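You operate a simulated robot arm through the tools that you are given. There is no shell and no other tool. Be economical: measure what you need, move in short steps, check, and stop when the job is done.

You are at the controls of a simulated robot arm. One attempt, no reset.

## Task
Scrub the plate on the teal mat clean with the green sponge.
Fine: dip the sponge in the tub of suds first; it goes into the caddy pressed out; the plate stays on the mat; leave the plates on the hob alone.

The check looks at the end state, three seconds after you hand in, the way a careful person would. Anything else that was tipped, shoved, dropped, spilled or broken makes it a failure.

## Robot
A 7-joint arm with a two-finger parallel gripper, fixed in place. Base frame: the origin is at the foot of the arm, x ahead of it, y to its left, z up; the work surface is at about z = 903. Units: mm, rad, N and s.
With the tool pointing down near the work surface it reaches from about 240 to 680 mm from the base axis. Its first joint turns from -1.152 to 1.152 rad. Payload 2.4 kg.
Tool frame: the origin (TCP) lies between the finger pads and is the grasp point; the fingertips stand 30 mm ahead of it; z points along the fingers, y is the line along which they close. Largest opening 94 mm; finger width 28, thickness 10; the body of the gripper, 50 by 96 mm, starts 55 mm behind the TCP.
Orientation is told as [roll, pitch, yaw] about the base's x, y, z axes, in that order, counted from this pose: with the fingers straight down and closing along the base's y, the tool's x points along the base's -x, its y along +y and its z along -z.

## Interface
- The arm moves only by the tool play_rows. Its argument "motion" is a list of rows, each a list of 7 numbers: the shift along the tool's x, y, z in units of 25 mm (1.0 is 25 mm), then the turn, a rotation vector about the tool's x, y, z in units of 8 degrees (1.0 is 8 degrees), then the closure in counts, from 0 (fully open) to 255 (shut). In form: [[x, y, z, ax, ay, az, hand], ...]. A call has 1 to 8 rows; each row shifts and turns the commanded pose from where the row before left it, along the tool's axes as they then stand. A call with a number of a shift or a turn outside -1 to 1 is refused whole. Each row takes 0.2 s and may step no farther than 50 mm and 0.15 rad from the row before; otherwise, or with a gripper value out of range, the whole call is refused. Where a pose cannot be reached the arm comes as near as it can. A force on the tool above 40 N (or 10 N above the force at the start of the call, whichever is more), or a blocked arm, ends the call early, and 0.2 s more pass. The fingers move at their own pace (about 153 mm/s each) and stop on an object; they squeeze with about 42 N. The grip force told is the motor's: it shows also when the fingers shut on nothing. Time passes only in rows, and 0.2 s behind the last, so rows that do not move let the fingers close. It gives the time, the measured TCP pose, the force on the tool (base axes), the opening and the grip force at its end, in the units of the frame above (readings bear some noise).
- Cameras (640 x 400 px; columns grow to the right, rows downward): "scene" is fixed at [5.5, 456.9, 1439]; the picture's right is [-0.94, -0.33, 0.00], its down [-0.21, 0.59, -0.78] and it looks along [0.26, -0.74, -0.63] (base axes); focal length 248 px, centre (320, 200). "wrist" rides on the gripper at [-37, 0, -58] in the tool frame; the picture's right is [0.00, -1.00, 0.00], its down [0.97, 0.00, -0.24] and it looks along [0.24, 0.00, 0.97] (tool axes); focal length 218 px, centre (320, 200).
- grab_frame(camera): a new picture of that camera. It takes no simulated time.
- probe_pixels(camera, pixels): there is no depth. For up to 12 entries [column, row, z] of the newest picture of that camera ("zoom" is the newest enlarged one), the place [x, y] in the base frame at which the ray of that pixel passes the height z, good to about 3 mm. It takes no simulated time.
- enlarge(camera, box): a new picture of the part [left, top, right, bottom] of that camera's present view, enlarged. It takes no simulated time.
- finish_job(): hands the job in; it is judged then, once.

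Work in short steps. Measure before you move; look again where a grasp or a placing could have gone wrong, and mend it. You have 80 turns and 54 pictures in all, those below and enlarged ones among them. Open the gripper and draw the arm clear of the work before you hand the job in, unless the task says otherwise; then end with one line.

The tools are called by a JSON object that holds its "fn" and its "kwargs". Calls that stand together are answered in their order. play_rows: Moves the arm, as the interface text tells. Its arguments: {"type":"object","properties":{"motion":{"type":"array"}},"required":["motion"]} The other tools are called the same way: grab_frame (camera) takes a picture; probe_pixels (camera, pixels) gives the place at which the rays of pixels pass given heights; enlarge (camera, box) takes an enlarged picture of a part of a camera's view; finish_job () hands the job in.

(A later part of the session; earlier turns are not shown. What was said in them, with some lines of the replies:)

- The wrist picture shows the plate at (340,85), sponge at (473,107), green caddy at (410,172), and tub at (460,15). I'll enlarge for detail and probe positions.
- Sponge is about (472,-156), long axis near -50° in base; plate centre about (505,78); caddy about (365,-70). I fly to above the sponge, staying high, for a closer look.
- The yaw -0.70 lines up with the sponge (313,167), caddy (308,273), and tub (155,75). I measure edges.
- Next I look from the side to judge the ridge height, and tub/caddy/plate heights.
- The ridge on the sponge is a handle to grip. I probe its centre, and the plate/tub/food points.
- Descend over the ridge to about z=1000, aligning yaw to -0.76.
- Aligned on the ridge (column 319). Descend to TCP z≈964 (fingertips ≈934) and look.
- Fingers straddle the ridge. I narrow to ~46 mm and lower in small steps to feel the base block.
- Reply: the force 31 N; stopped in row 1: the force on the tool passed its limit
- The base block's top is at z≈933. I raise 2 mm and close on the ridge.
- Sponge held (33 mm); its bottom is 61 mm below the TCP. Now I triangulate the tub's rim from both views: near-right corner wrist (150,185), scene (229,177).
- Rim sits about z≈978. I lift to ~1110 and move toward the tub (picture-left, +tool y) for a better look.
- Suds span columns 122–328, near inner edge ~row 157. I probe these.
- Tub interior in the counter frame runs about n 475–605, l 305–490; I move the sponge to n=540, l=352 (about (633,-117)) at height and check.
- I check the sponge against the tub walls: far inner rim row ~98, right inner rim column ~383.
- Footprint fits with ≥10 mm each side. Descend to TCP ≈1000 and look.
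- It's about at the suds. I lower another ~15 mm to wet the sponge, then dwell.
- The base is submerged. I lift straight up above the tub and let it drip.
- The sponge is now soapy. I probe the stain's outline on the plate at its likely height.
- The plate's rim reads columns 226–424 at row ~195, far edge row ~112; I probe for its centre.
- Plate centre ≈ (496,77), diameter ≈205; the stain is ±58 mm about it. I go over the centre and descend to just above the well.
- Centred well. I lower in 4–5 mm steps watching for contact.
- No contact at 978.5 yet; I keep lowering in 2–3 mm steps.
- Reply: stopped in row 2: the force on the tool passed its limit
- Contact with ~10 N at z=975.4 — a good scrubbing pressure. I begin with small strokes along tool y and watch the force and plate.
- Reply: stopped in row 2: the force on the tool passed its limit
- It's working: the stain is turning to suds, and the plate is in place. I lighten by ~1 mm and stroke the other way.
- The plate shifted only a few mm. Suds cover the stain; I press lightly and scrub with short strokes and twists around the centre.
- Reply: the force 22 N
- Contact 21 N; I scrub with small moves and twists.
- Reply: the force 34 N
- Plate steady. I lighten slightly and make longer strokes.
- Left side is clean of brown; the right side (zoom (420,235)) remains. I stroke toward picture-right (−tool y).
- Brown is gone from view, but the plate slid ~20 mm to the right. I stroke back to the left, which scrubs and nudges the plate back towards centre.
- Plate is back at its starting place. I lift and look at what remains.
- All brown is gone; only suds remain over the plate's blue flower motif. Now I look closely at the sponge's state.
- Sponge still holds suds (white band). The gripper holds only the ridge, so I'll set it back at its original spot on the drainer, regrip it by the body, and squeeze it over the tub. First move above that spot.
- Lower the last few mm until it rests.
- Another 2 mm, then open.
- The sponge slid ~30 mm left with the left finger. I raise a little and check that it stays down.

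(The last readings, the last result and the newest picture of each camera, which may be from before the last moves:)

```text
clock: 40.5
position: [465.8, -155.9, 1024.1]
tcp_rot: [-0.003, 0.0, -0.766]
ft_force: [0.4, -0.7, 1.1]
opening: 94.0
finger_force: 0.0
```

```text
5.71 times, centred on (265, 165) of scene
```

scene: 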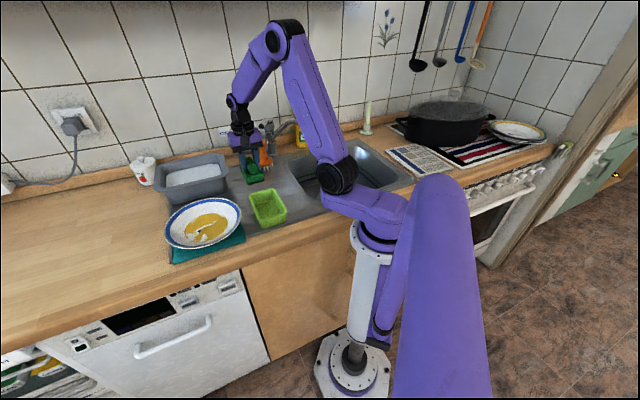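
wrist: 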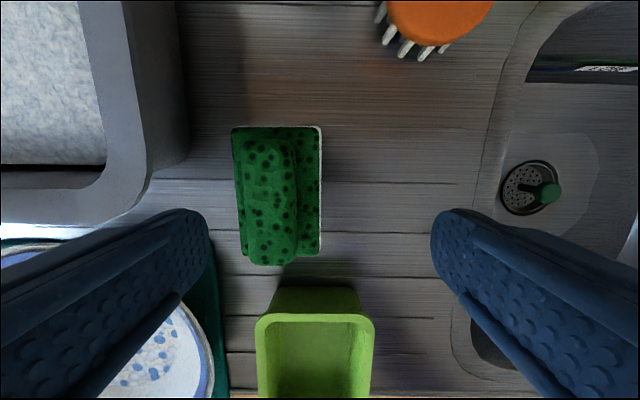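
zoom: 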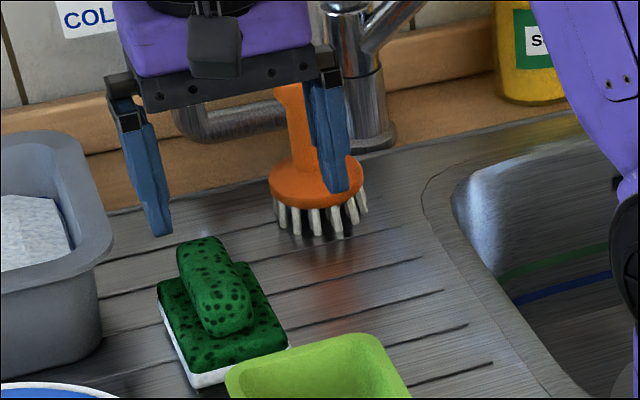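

The sponge is flat on the drainer at about column 277. I probe it to centre the gripper on its body.

{"fn": "probe_pixels", "kwargs": {"camera": "wrist", "pixels": [[232, 128, 933], [321, 127, 933], [241, 254, 933], [319, 254, 933], [256, 318, 950], [375, 320, 950], [266, 325, 950], [363, 325, 950]]}}

```text
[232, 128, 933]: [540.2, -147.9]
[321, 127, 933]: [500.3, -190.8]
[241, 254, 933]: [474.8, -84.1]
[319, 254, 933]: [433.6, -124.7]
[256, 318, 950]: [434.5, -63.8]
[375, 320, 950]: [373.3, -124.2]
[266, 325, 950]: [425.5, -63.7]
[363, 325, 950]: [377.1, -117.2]
```

The tub rim is only ~20 mm from the sponge here, too tight for body grip. I'll regrip the ridge with a narrower opening, shift the sponge 40 mm right, and release with a small opening.

{"fn": "play_rows", "kwargs": {"motion": [[0, 0.6, 0, 0, 0, 0, 92], [-0.08, 0.53, 0, 0, 0, 0, 92], [0, 0, 1, 0, 0, 0, 92], [0, 0, 1, 0, 0, 0, 92], [0, 0, 0.32, 0, 0, 0, 92], [0, 0, 0, 0, 0, 0, 255], [0, 0, 0, 0, 0, 0, 255]]}}

{"fn": "play_rows", "kwargs": {"motion": [[0, 0, -0.3, 0, 0, 0, 255], [0, -0.8, 0, 0, 0, 0, 255], [0, -0.9, 0, 0, 0, 0, 255], [0, 0, 0.2, 0, 0, 0, 255], [0, 0, 0, 0, 0, 0, 255]]}}

```text
clock: 42.1
position: [486.5, -136.0, 966.0]
tcp_rot: [-0.005, 0.0, -0.767]
ft_force: [0.7, -0.2, 0.6]
opening: 33.0
finger_force: 42.4
```

```text
clock: 43.4
position: [455.3, -167.5, 969.0]
tcp_rot: [-0.003, -0.003, -0.767]
ft_force: [-2.2, -0.3, 5.8]
opening: 29.0
finger_force: 42.1
```

Contact force 5.8 N already at z=969 and the opening fell to 29 mm; I look before releasing.

{"fn": "enlarge", "kwargs": {"camera": "scene", "box": [220, 130, 310, 200]}}

{"fn": "grab_frame", "kwargs": {"camera": "wrist"}}

```text
5.71 times, centred on (265, 165) of scene
```

zoom: 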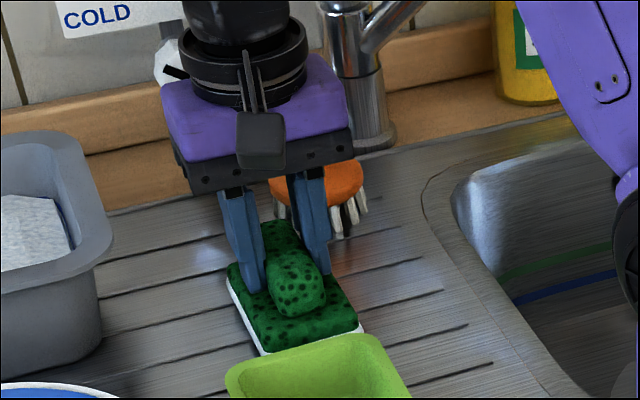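

```text
14 pictures are left
```

wrist: 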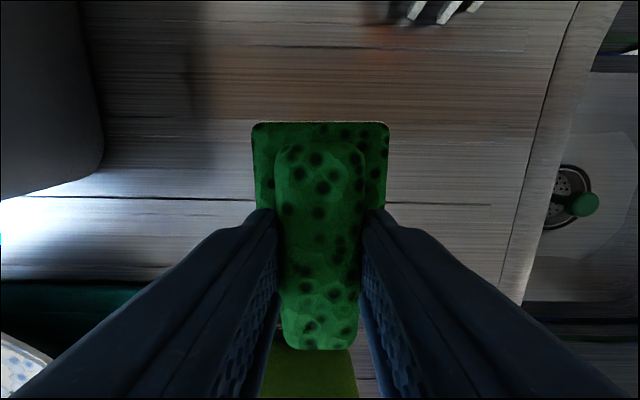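

Held flat, slightly higher on the ridge. I release with a small opening, raise clear, then open to ~76 mm for the body.

{"fn": "play_rows", "kwargs": {"motion": [[0, 0, 0, 0, 0, 0, 140], [0, 0, 0, 0, 0, 0, 140], [0, 0, -1, 0, 0, 0, 140], [0, 0, -1, 0, 0, 0, 140], [0, 0, 0, 0, 0, 0, 30]]}}

{"fn": "grab_frame", "kwargs": {"camera": "wrist"}}

{"fn": "probe_pixels", "kwargs": {"camera": "wrist", "pixels": [[276, 130, 933], [363, 130, 933], [279, 255, 933], [360, 255, 933]]}}

```text
clock: 44.5
position: [456.8, -166.8, 1018.7]
tcp_rot: [-0.004, -0.003, -0.765]
ft_force: [-0.8, -0.1, 0.1]
opening: 82.9
finger_force: 0.0
```

```text
13 pictures are left
```

wrist: 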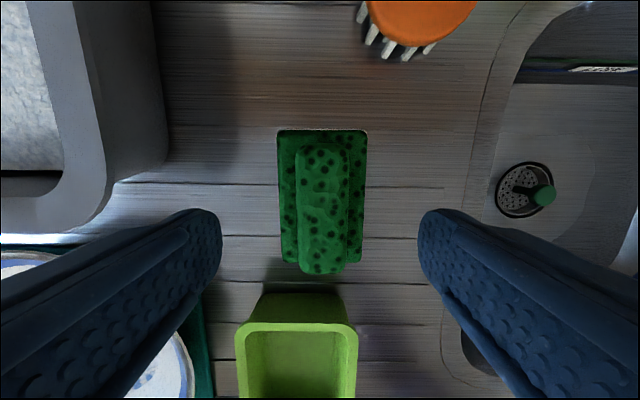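

```text
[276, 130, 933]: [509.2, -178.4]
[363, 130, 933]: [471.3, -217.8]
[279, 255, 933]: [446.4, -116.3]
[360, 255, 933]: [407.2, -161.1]
```

Centred on the sponge. I descend with the fingers around the body to TCP z≈946 and close.

{"fn": "play_rows", "kwargs": {"motion": [[0, 0, 1, 0, 0, 0, 30], [0, 0, 1, 0, 0, 0, 30], [0, 0, 0.92, 0, 0, 0, 30], [0, 0, 0, 0, 0, 0, 255], [0, 0, 0, 0, 0, 0, 255], [0, 0, 0, 0, 0, 0, 255]]}}

{"fn": "enlarge", "kwargs": {"camera": "scene", "box": [220, 130, 310, 200]}}

```text
clock: 46.0
position: [456.3, -167.0, 945.8]
tcp_rot: [-0.003, -0.001, -0.765]
ft_force: [-1.3, -0.9, 1.3]
opening: 58.8
finger_force: 41.4
```

```text
5.71 times, centred on (265, 165) of scene
```

zoom: 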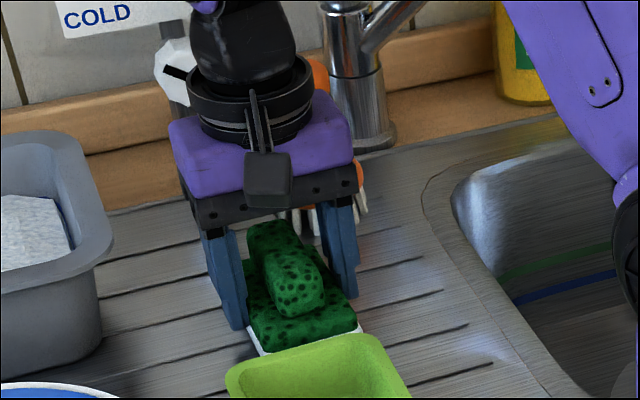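

Body gripped (58.8 mm). I lift and carry it over the tub, squeezing.

{"fn": "play_rows", "kwargs": {"motion": [[0, 0, -1, 0, 0, 0, 255], [0, 0, -1, 0, 0, 0, 255], [0, 0, -1, 0, 0, 0, 255], [0, 0, -1, 0, 0, 0, 255], [0, 0, -0.8, 0, 0, 0, 255]]}}

{"fn": "play_rows", "kwargs": {"motion": [[-0.3, 0.95, 0, 0, 0, 0, 255], [-0.5, 0.9, 0, 0, 0, 0, 255], [-0.6, 0.9, 0, 0, 0, 0, 255], [-0.6, 0.9, 0, 0, 0, 0, 255], [-0.6, 0.9, 0, 0, 0, 0, 255], [-0.6, 0.9, 0, 0, 0, 0, 255], [-0.6, 0.9, 0, 0, 0, 0, 255], [0, 0, 0, 0, 0, 0, 255]]}}

{"fn": "play_rows", "kwargs": {"motion": [[0, 0, 0.6, 0, 0, 0, 255], [0, 0, 0.4, 0, 0, 0, 255], [0, 0, 0, 0, 0, 0, 255], [0, 0, 0, 0, 0, 0, 255], [0, 0, 0, 0, 0, 0, 255], [0, 0, 0, 0, 0, 0, 255], [0, 0, 0, 0, 0, 0, 255], [0, 0, 0, 0, 0, 0, 255]]}}

{"fn": "enlarge", "kwargs": {"camera": "scene", "box": [150, 110, 250, 190]}}

```text
clock: 47.1
position: [456.7, -167.8, 1065.8]
tcp_rot: [-0.004, -0.002, -0.765]
ft_force: [-0.5, -0.6, -1.0]
opening: 58.9
finger_force: 42.2
```

```text
clock: 49.0
position: [632.8, -118.2, 1065.3]
tcp_rot: [-0.004, -0.002, -0.765]
ft_force: [-0.4, -0.1, -0.5]
opening: 58.8
finger_force: 41.6
```

```text
clock: 50.8
position: [634.5, -119.0, 1039.9]
tcp_rot: [-0.004, -0.001, -0.767]
ft_force: [-0.6, -0.1, -0.1]
opening: 58.9
finger_force: 42.1
```

```text
5.00 times, centred on (200, 150) of scene
```

zoom: 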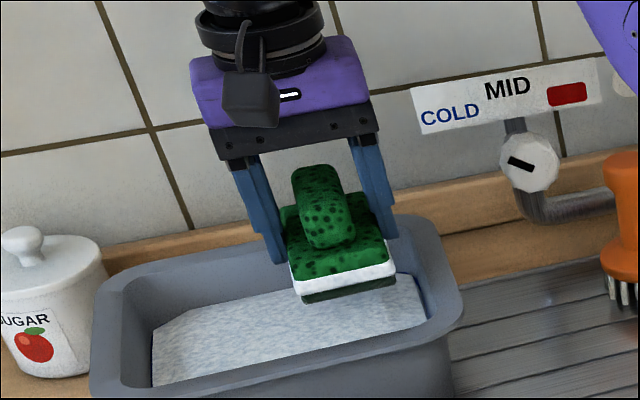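

The gripper squeeze over the tub left the white suds band unchanged, so grip force alone does not press it out. I'll return to the drainer, which runs off into the sink, and press the sponge flat there.

{"fn": "play_rows", "kwargs": {"motion": [[0, 0, -1, 0, 0, 0, 255], [0.5, -0.9, 0, 0, 0, 0, 255], [0.5, -0.9, 0, 0, 0, 0, 255], [0.6, -0.9, 0, 0, 0, 0, 255], [0.6, -0.9, 0, 0, 0, 0, 255], [0.6, -0.9, 0, 0, 0, 0, 255], [0.6, -0.9, 0, 0, 0, 0, 255], [0.4, -0.9, 0, 0, 0, 0, 255]]}}

{"fn": "play_rows", "kwargs": {"motion": [[0, 0, 1, 0, 0, 0, 255], [0, 0, 1, 0, 0, 0, 255], [0, 0, 1, 0, 0, 0, 255], [0, 0, 1, 0, 0, 0, 255], [0, 0, 0.5, 0, 0, 0, 255], [0, 0, 0, 0, 0, 0, 255]]}}

```text
clock: 52.5
position: [455.4, -165.6, 1065.1]
tcp_rot: [-0.004, -0.001, -0.767]
ft_force: [0.3, -0.6, -0.2]
opening: 58.9
finger_force: 42.0
```

```text
clock: 54.0
position: [457.9, -166.6, 952.2]
tcp_rot: [-0.005, 0.001, -0.766]
ft_force: [-0.1, 0.3, -0.6]
opening: 58.6
finger_force: 42.1
```

Now lower to contact at ~946 and press in ~2 mm steps.

{"fn": "play_rows", "kwargs": {"motion": [[0, 0, 0.2, 0, 0, 0, 255], [0, 0, 0.04, 0, 0, 0, 255], [0, 0, 0, 0, 0, 0, 255]]}}

{"fn": "play_rows", "kwargs": {"motion": [[0, 0, 0.06, 0, 0, 0, 255], [0, 0, 0, 0, 0, 0, 255], [0, 0, 0, 0, 0, 0, 255]]}}

```text
clock: 54.8
position: [458.1, -167.0, 946.7]
tcp_rot: [-0.005, -0.002, -0.766]
ft_force: [-0.5, -0.6, -0.6]
opening: 58.8
finger_force: 41.5
```

```text
clock: 55.5
position: [457.9, -166.1, 946.2]
tcp_rot: [-0.002, -0.003, -0.765]
ft_force: [-4.6, 1.9, 15.5]
opening: 58.8
finger_force: 41.9
```

Contact with 15 N. I press further to ~30 N, dwell, and look.

{"fn": "play_rows", "kwargs": {"motion": [[0, 0, 0.04, 0, 0, 0, 255], [0, 0, 0, 0, 0, 0, 255], [0, 0, 0, 0, 0, 0, 255], [0, 0, 0, 0, 0, 0, 255], [0, 0, 0, 0, 0, 0, 255], [0, 0, 0, 0, 0, 0, 255]]}}

{"fn": "enlarge", "kwargs": {"camera": "scene", "box": [220, 130, 310, 200]}}

```text
clock: 57.0
position: [457.3, -167.8, 945.3]
tcp_rot: [-0.002, -0.006, -0.767]
ft_force: [-5.8, 4.9, 36.4]
opening: 58.6
finger_force: 42.0
```

```text
5.71 times, centred on (265, 165) of scene
```

zoom: 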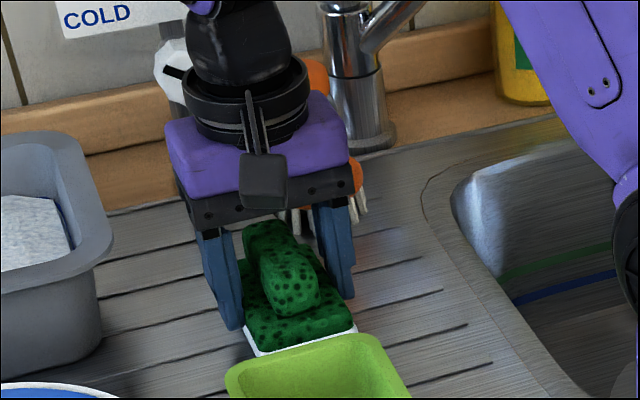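

The band looks permanent once soaped (the loose suds dots are gone), and it's been squeezed over the tub at 42 N and pressed at 36 N. I release the body, raise, and regrip the ridge for placing in the caddy.

{"fn": "play_rows", "kwargs": {"motion": [[0, 0, -0.06, 0, 0, 0, 255], [0, 0, 0, 0, 0, 0, 70], [0, 0, 0, 0, 0, 0, 70], [0, 0, -0.9, 0, 0, 0, 70], [0, 0, -1, 0, 0, 0, 70], [0, 0, -1, 0, 0, 0, 70], [0, 0, 0, 0, 0, 0, 70]]}}

{"fn": "grab_frame", "kwargs": {"camera": "wrist"}}

{"fn": "probe_pixels", "kwargs": {"camera": "wrist", "pixels": [[236, 322, 950], [357, 324, 950], [277, 130, 933], [363, 130, 933], [279, 255, 933], [360, 255, 933]]}}

```text
clock: 58.5
position: [456.5, -166.1, 1017.9]
tcp_rot: [-0.002, -0.002, -0.766]
ft_force: [-0.9, -0.2, -0.2]
opening: 68.2
finger_force: 0.1
```

```text
9 pictures are left
```

wrist: 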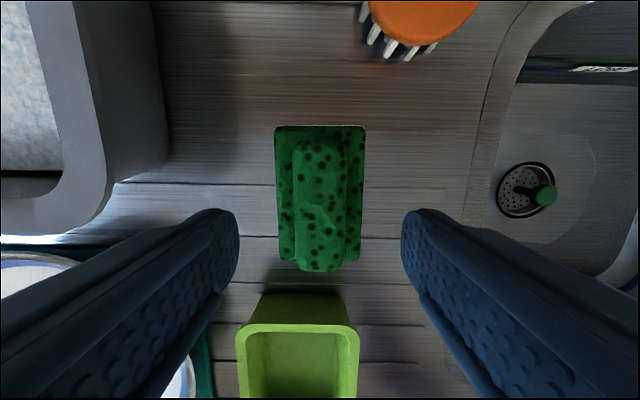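

```text
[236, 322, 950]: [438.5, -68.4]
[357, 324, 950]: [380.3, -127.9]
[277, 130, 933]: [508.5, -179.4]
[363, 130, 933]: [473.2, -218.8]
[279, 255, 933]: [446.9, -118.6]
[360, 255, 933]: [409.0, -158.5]
```

Sponge in place, unmoved. I regrip the ridge, lift, and meanwhile triangulate the caddy rim with the scene camera.

{"fn": "play_rows", "kwargs": {"motion": [[0, 0, 1, 0, 0, 0, 92], [0, 0, 0.9, 0, 0, 0, 92], [0, 0, 0.26, 0, 0, 0, 92], [0, 0, 0, 0, 0, 0, 255], [0, 0, 0, 0, 0, 0, 255], [0, 0, -1, 0, 0, 0, 255], [0, 0, -1, 0, 0, 0, 255], [0, 0, -1, 0, 0, 0, 255]]}}

{"fn": "probe_pixels", "kwargs": {"camera": "scene", "pixels": [[249.2, 196, 945], [249.2, 196, 960], [274.6, 188.7, 945], [274.6, 188.7, 960], [287, 212, 945], [287, 212, 960], [259.5, 220, 945], [259.5, 220, 960]]}}

```text
clock: 60.4
position: [457.9, -164.6, 1039.3]
tcp_rot: [-0.004, -0.001, -0.767]
ft_force: [1.3, 0.3, -0.9]
opening: 33.4
finger_force: 41.9
```

```text
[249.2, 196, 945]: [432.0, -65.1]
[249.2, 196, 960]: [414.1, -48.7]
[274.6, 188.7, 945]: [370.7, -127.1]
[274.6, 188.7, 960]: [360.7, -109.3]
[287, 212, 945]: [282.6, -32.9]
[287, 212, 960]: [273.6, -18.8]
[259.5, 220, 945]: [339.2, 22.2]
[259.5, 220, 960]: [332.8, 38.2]
```

Caddy rim ≈ z 947, centre ≈ (356,-49). I carry the sponge over it.

{"fn": "play_rows", "kwargs": {"motion": [[0.9, 0.1, 0, 0, 0, 0, 255], [0.9, 0.1, 0, 0, 0, 0, 255], [0.9, 0.1, 0, 0, 0, 0, 255], [0.9, 0.1, 0, 0, 0, 0, 255], [0.9, 0.1, 0, 0, 0, 0, 255], [0.9, 0.02, 0, 0, 0, 0, 255], [0.72, 0, 0, 0, 0, 0, 255], [0, 0, 0, 0, 0, 0, 255]]}}

{"fn": "enlarge", "kwargs": {"camera": "scene", "box": [220, 150, 320, 240]}}

{"fn": "grab_frame", "kwargs": {"camera": "wrist"}}

```text
clock: 62.1
position: [356.5, -50.1, 1039.9]
tcp_rot: [-0.002, -0.002, -0.768]
ft_force: [-0.3, -0.1, -0.1]
opening: 33.5
finger_force: 42.2
```

```text
4.44 times, centred on (270, 195) of scene
```

zoom: 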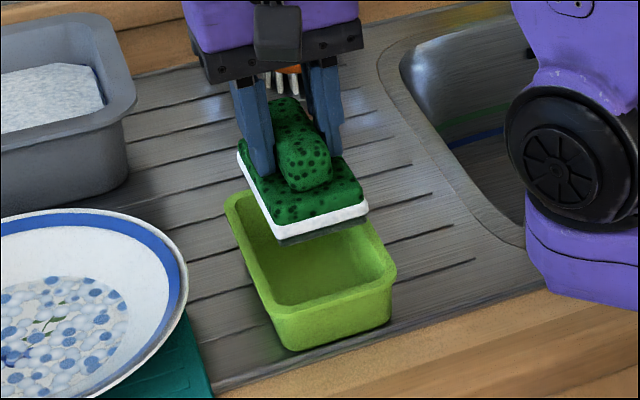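

```text
7 pictures are left
```

wrist: 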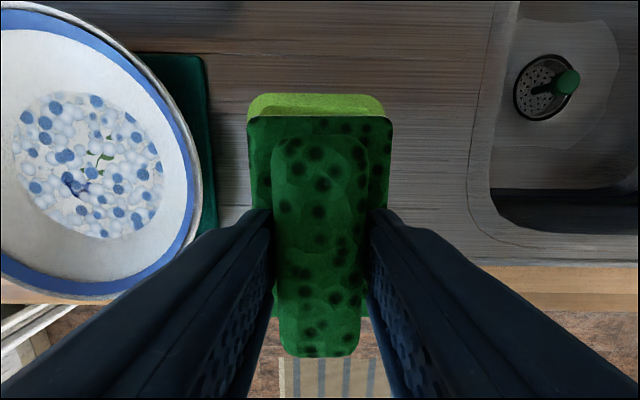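

Sponge is over the caddy; I check the far rim and centre columns.

{"fn": "probe_pixels", "kwargs": {"camera": "wrist", "pixels": [[316, 93, 947], [316, 106, 947], [248, 105, 947], [384, 105, 947]]}}

{"fn": "probe_pixels", "kwargs": {"camera": "zoom", "pixels": [[395, 270, 947], [270, 312, 947], [225, 200, 947], [330, 292, 947]]}}

```text
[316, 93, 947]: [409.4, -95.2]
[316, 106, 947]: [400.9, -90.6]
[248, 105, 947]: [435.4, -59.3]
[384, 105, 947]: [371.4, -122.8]
```

```text
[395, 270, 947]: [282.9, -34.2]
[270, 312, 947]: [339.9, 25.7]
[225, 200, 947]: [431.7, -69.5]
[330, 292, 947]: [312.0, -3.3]
```

Need +3 mm in l and +2 mm in n. I apply that and descend to enter the rim.

{"fn": "play_rows", "kwargs": {"motion": [[-0.08, 0.12, 0, 0, 0, 0, 255], [0, 0, 0.6, 0, 0, 0, 255], [0, 0, 0.6, 0, 0, 0, 255], [0, 0, 0.4, 0, 0, 0, 255], [0, 0, 0.4, 0, 0, 0, 255]]}}

{"fn": "enlarge", "kwargs": {"camera": "scene", "box": [220, 150, 320, 240]}}

```text
clock: 63.4
position: [360.0, -49.3, 988.1]
tcp_rot: [-0.003, -0.003, -0.767]
ft_force: [-0.1, -0.4, -1.1]
opening: 33.4
finger_force: 42.1
```

```text
4.44 times, centred on (270, 195) of scene
```

zoom: 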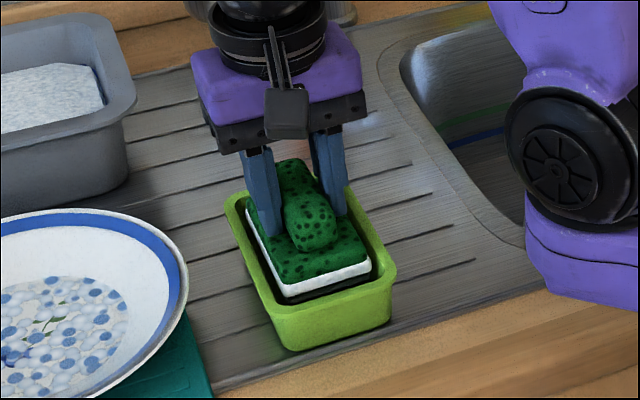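

It is inside the rim with no contact. I lower on to the floor in small steps.

{"fn": "play_rows", "kwargs": {"motion": [[0, 0, 0.3, 0, 0, 0, 255], [0, 0, 0.2, 0, 0, 0, 255], [0, 0, 0, 0, 0, 0, 255]]}}

{"fn": "play_rows", "kwargs": {"motion": [[0, 0, 0.16, 0, 0, 0, 255], [0, 0, 0, 0, 0, 0, 255]]}}

{"fn": "play_rows", "kwargs": {"motion": [[0, 0, 0.12, 0, 0, 0, 255], [0, 0, 0, 0, 0, 0, 255]]}}

```text
clock: 64.2
position: [358.2, -50.5, 976.6]
tcp_rot: [-0.005, -0.002, -0.765]
ft_force: [-0.4, -0.6, -0.6]
opening: 33.4
finger_force: 41.1
```

```text
clock: 64.8
position: [359.9, -50.3, 972.5]
tcp_rot: [-0.002, -0.001, -0.766]
ft_force: [-1.3, 0.7, -0.3]
opening: 33.3
finger_force: 42.2
```

```text
clock: 65.3
position: [359.1, -50.2, 969.8]
tcp_rot: [-0.003, -0.002, -0.766]
ft_force: [1.3, -0.1, -0.3]
opening: 33.4
finger_force: 42.2
```

Still free at 969.8; I lower 2 mm at a time.

{"fn": "play_rows", "kwargs": {"motion": [[0, 0, 0.08, 0, 0, 0, 255], [0, 0, 0, 0, 0, 0, 255]]}}

{"fn": "play_rows", "kwargs": {"motion": [[0, 0, 0.06, 0, 0, 0, 255], [0, 0, 0, 0, 0, 0, 255]]}}

```text
clock: 66.0
position: [359.0, -50.3, 968.6]
tcp_rot: [-0.002, -0.003, -0.767]
ft_force: [-1.8, 2.2, 18.5]
opening: 33.3
finger_force: 42.0
```

```text
clock: 66.3
position: [359.1, -51.3, 968.9]
tcp_rot: [-0.001, -0.005, -0.765]
ft_force: [-5.6, 0.7, 15.9]
opening: 33.2
finger_force: 42.3
stopped in row 1: the force on the tool passed its limit (the readings are from after the stop); the commanded pose is now the measured one
```

It rests on the caddy floor, pressed at ~16 N. I dwell, then release by a small opening (fingers stay inside the walls) and lift straight out.

{"fn": "play_rows", "kwargs": {"motion": [[0, 0, 0.03, 0, 0, 0, 255], [0, 0, 0, 0, 0, 0, 255], [0, 0, 0, 0, 0, 0, 255], [0, 0, 0, 0, 0, 0, 255], [0, 0, 0, 0, 0, 0, 255], [0, 0, -0.06, 0, 0, 0, 255]]}}

{"fn": "play_rows", "kwargs": {"motion": [[0, 0, 0, 0, 0, 0, 142], [0, 0, 0, 0, 0, 0, 142], [0, 0, -0.5, 0, 0, 0, 142], [0, 0, -1, 0, 0, 0, 142], [0, 0, -1, 0, 0, 0, 142], [0, 0, -1, 0, 0, 0, 142], [0, 0, -1, 0, 0, 0, 142]]}}

{"fn": "enlarge", "kwargs": {"camera": "scene", "box": [220, 150, 320, 240]}}

```text
clock: 67.7
position: [359.8, -51.9, 968.0]
tcp_rot: [-0.002, -0.006, -0.767]
ft_force: [1.7, 0.1, 6.1]
opening: 33.5
finger_force: 42.2
```

```text
clock: 69.3
position: [357.6, -49.9, 1081.2]
tcp_rot: [-0.003, -0.003, -0.766]
ft_force: [-0.1, 0.0, -0.4]
opening: 41.5
finger_force: 0.0
```

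```text
4.44 times, centred on (270, 195) of scene
```

zoom: 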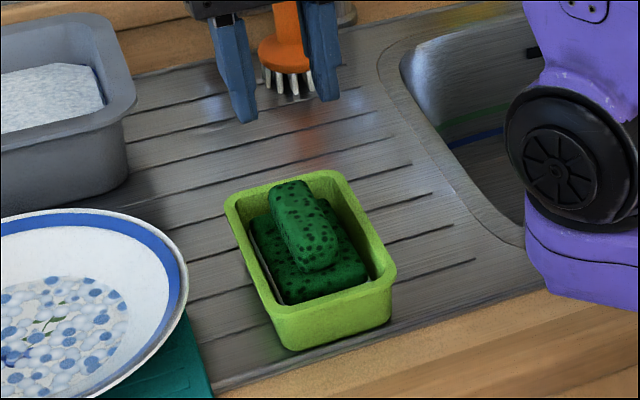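

The sponge lies in the caddy. I raise the arm clear, open the gripper and check overall.

{"fn": "play_rows", "kwargs": {"motion": [[0, 0, -1, 0, 0, 0, 0], [0, 0, -1, 0, 0, 0, 0], [0, 0, -1, 0, 0, 0, 0], [0, 0, -1, 0, 0, 0, 0], [0, 0, -1, 0, 0, 0, 0], [0, 0, 0, 0, 0, 0, 0]]}}

{"fn": "enlarge", "kwargs": {"camera": "scene", "box": [240, 175, 300, 230]}}

{"fn": "grab_frame", "kwargs": {"camera": "wrist"}}

```text
clock: 70.7
position: [359.5, -48.5, 1205.3]
tcp_rot: [-0.002, -0.003, -0.765]
ft_force: [0.2, 0.5, -0.3]
opening: 93.9
finger_force: 0.0
```

```text
7.27 times, centred on (270, 202) of scene
```

zoom: 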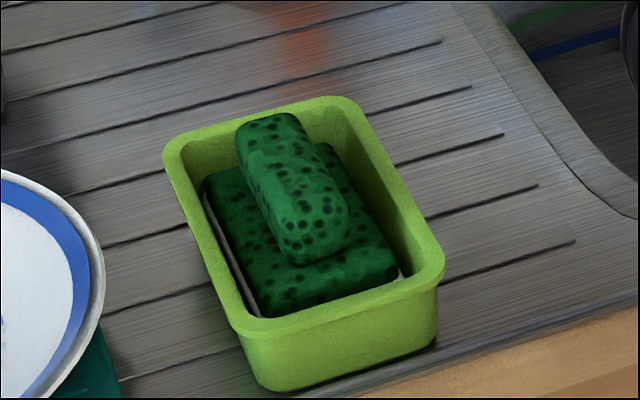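

```text
3 pictures are left
```

wrist: 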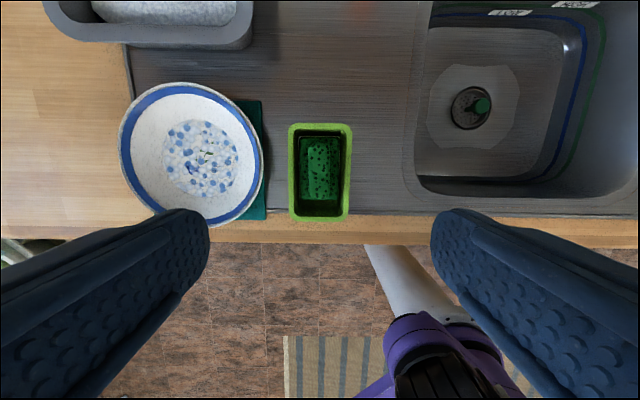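

The plate shows no brown and is back near its starting place on the mat. The sponge lies flat in the caddy, nothing else has moved, and the gripper is open and clear. I hand in.

{"fn": "finish_job", "kwargs": {}}

```text
The job is handed in.
```

I've handed the job in. The plate on the teal mat is scrubbed free of brown, and the sponge, dipped first, is in the caddy, but I can't confirm it is fully pressed out. I squeezed it over the tub at about 42 N and pressed it on the drainer at about 36 N. The white suds band around its base did not visibly change. The plate slid about 20 mm during scrubbing and was nudged back, and it still has suds on it.
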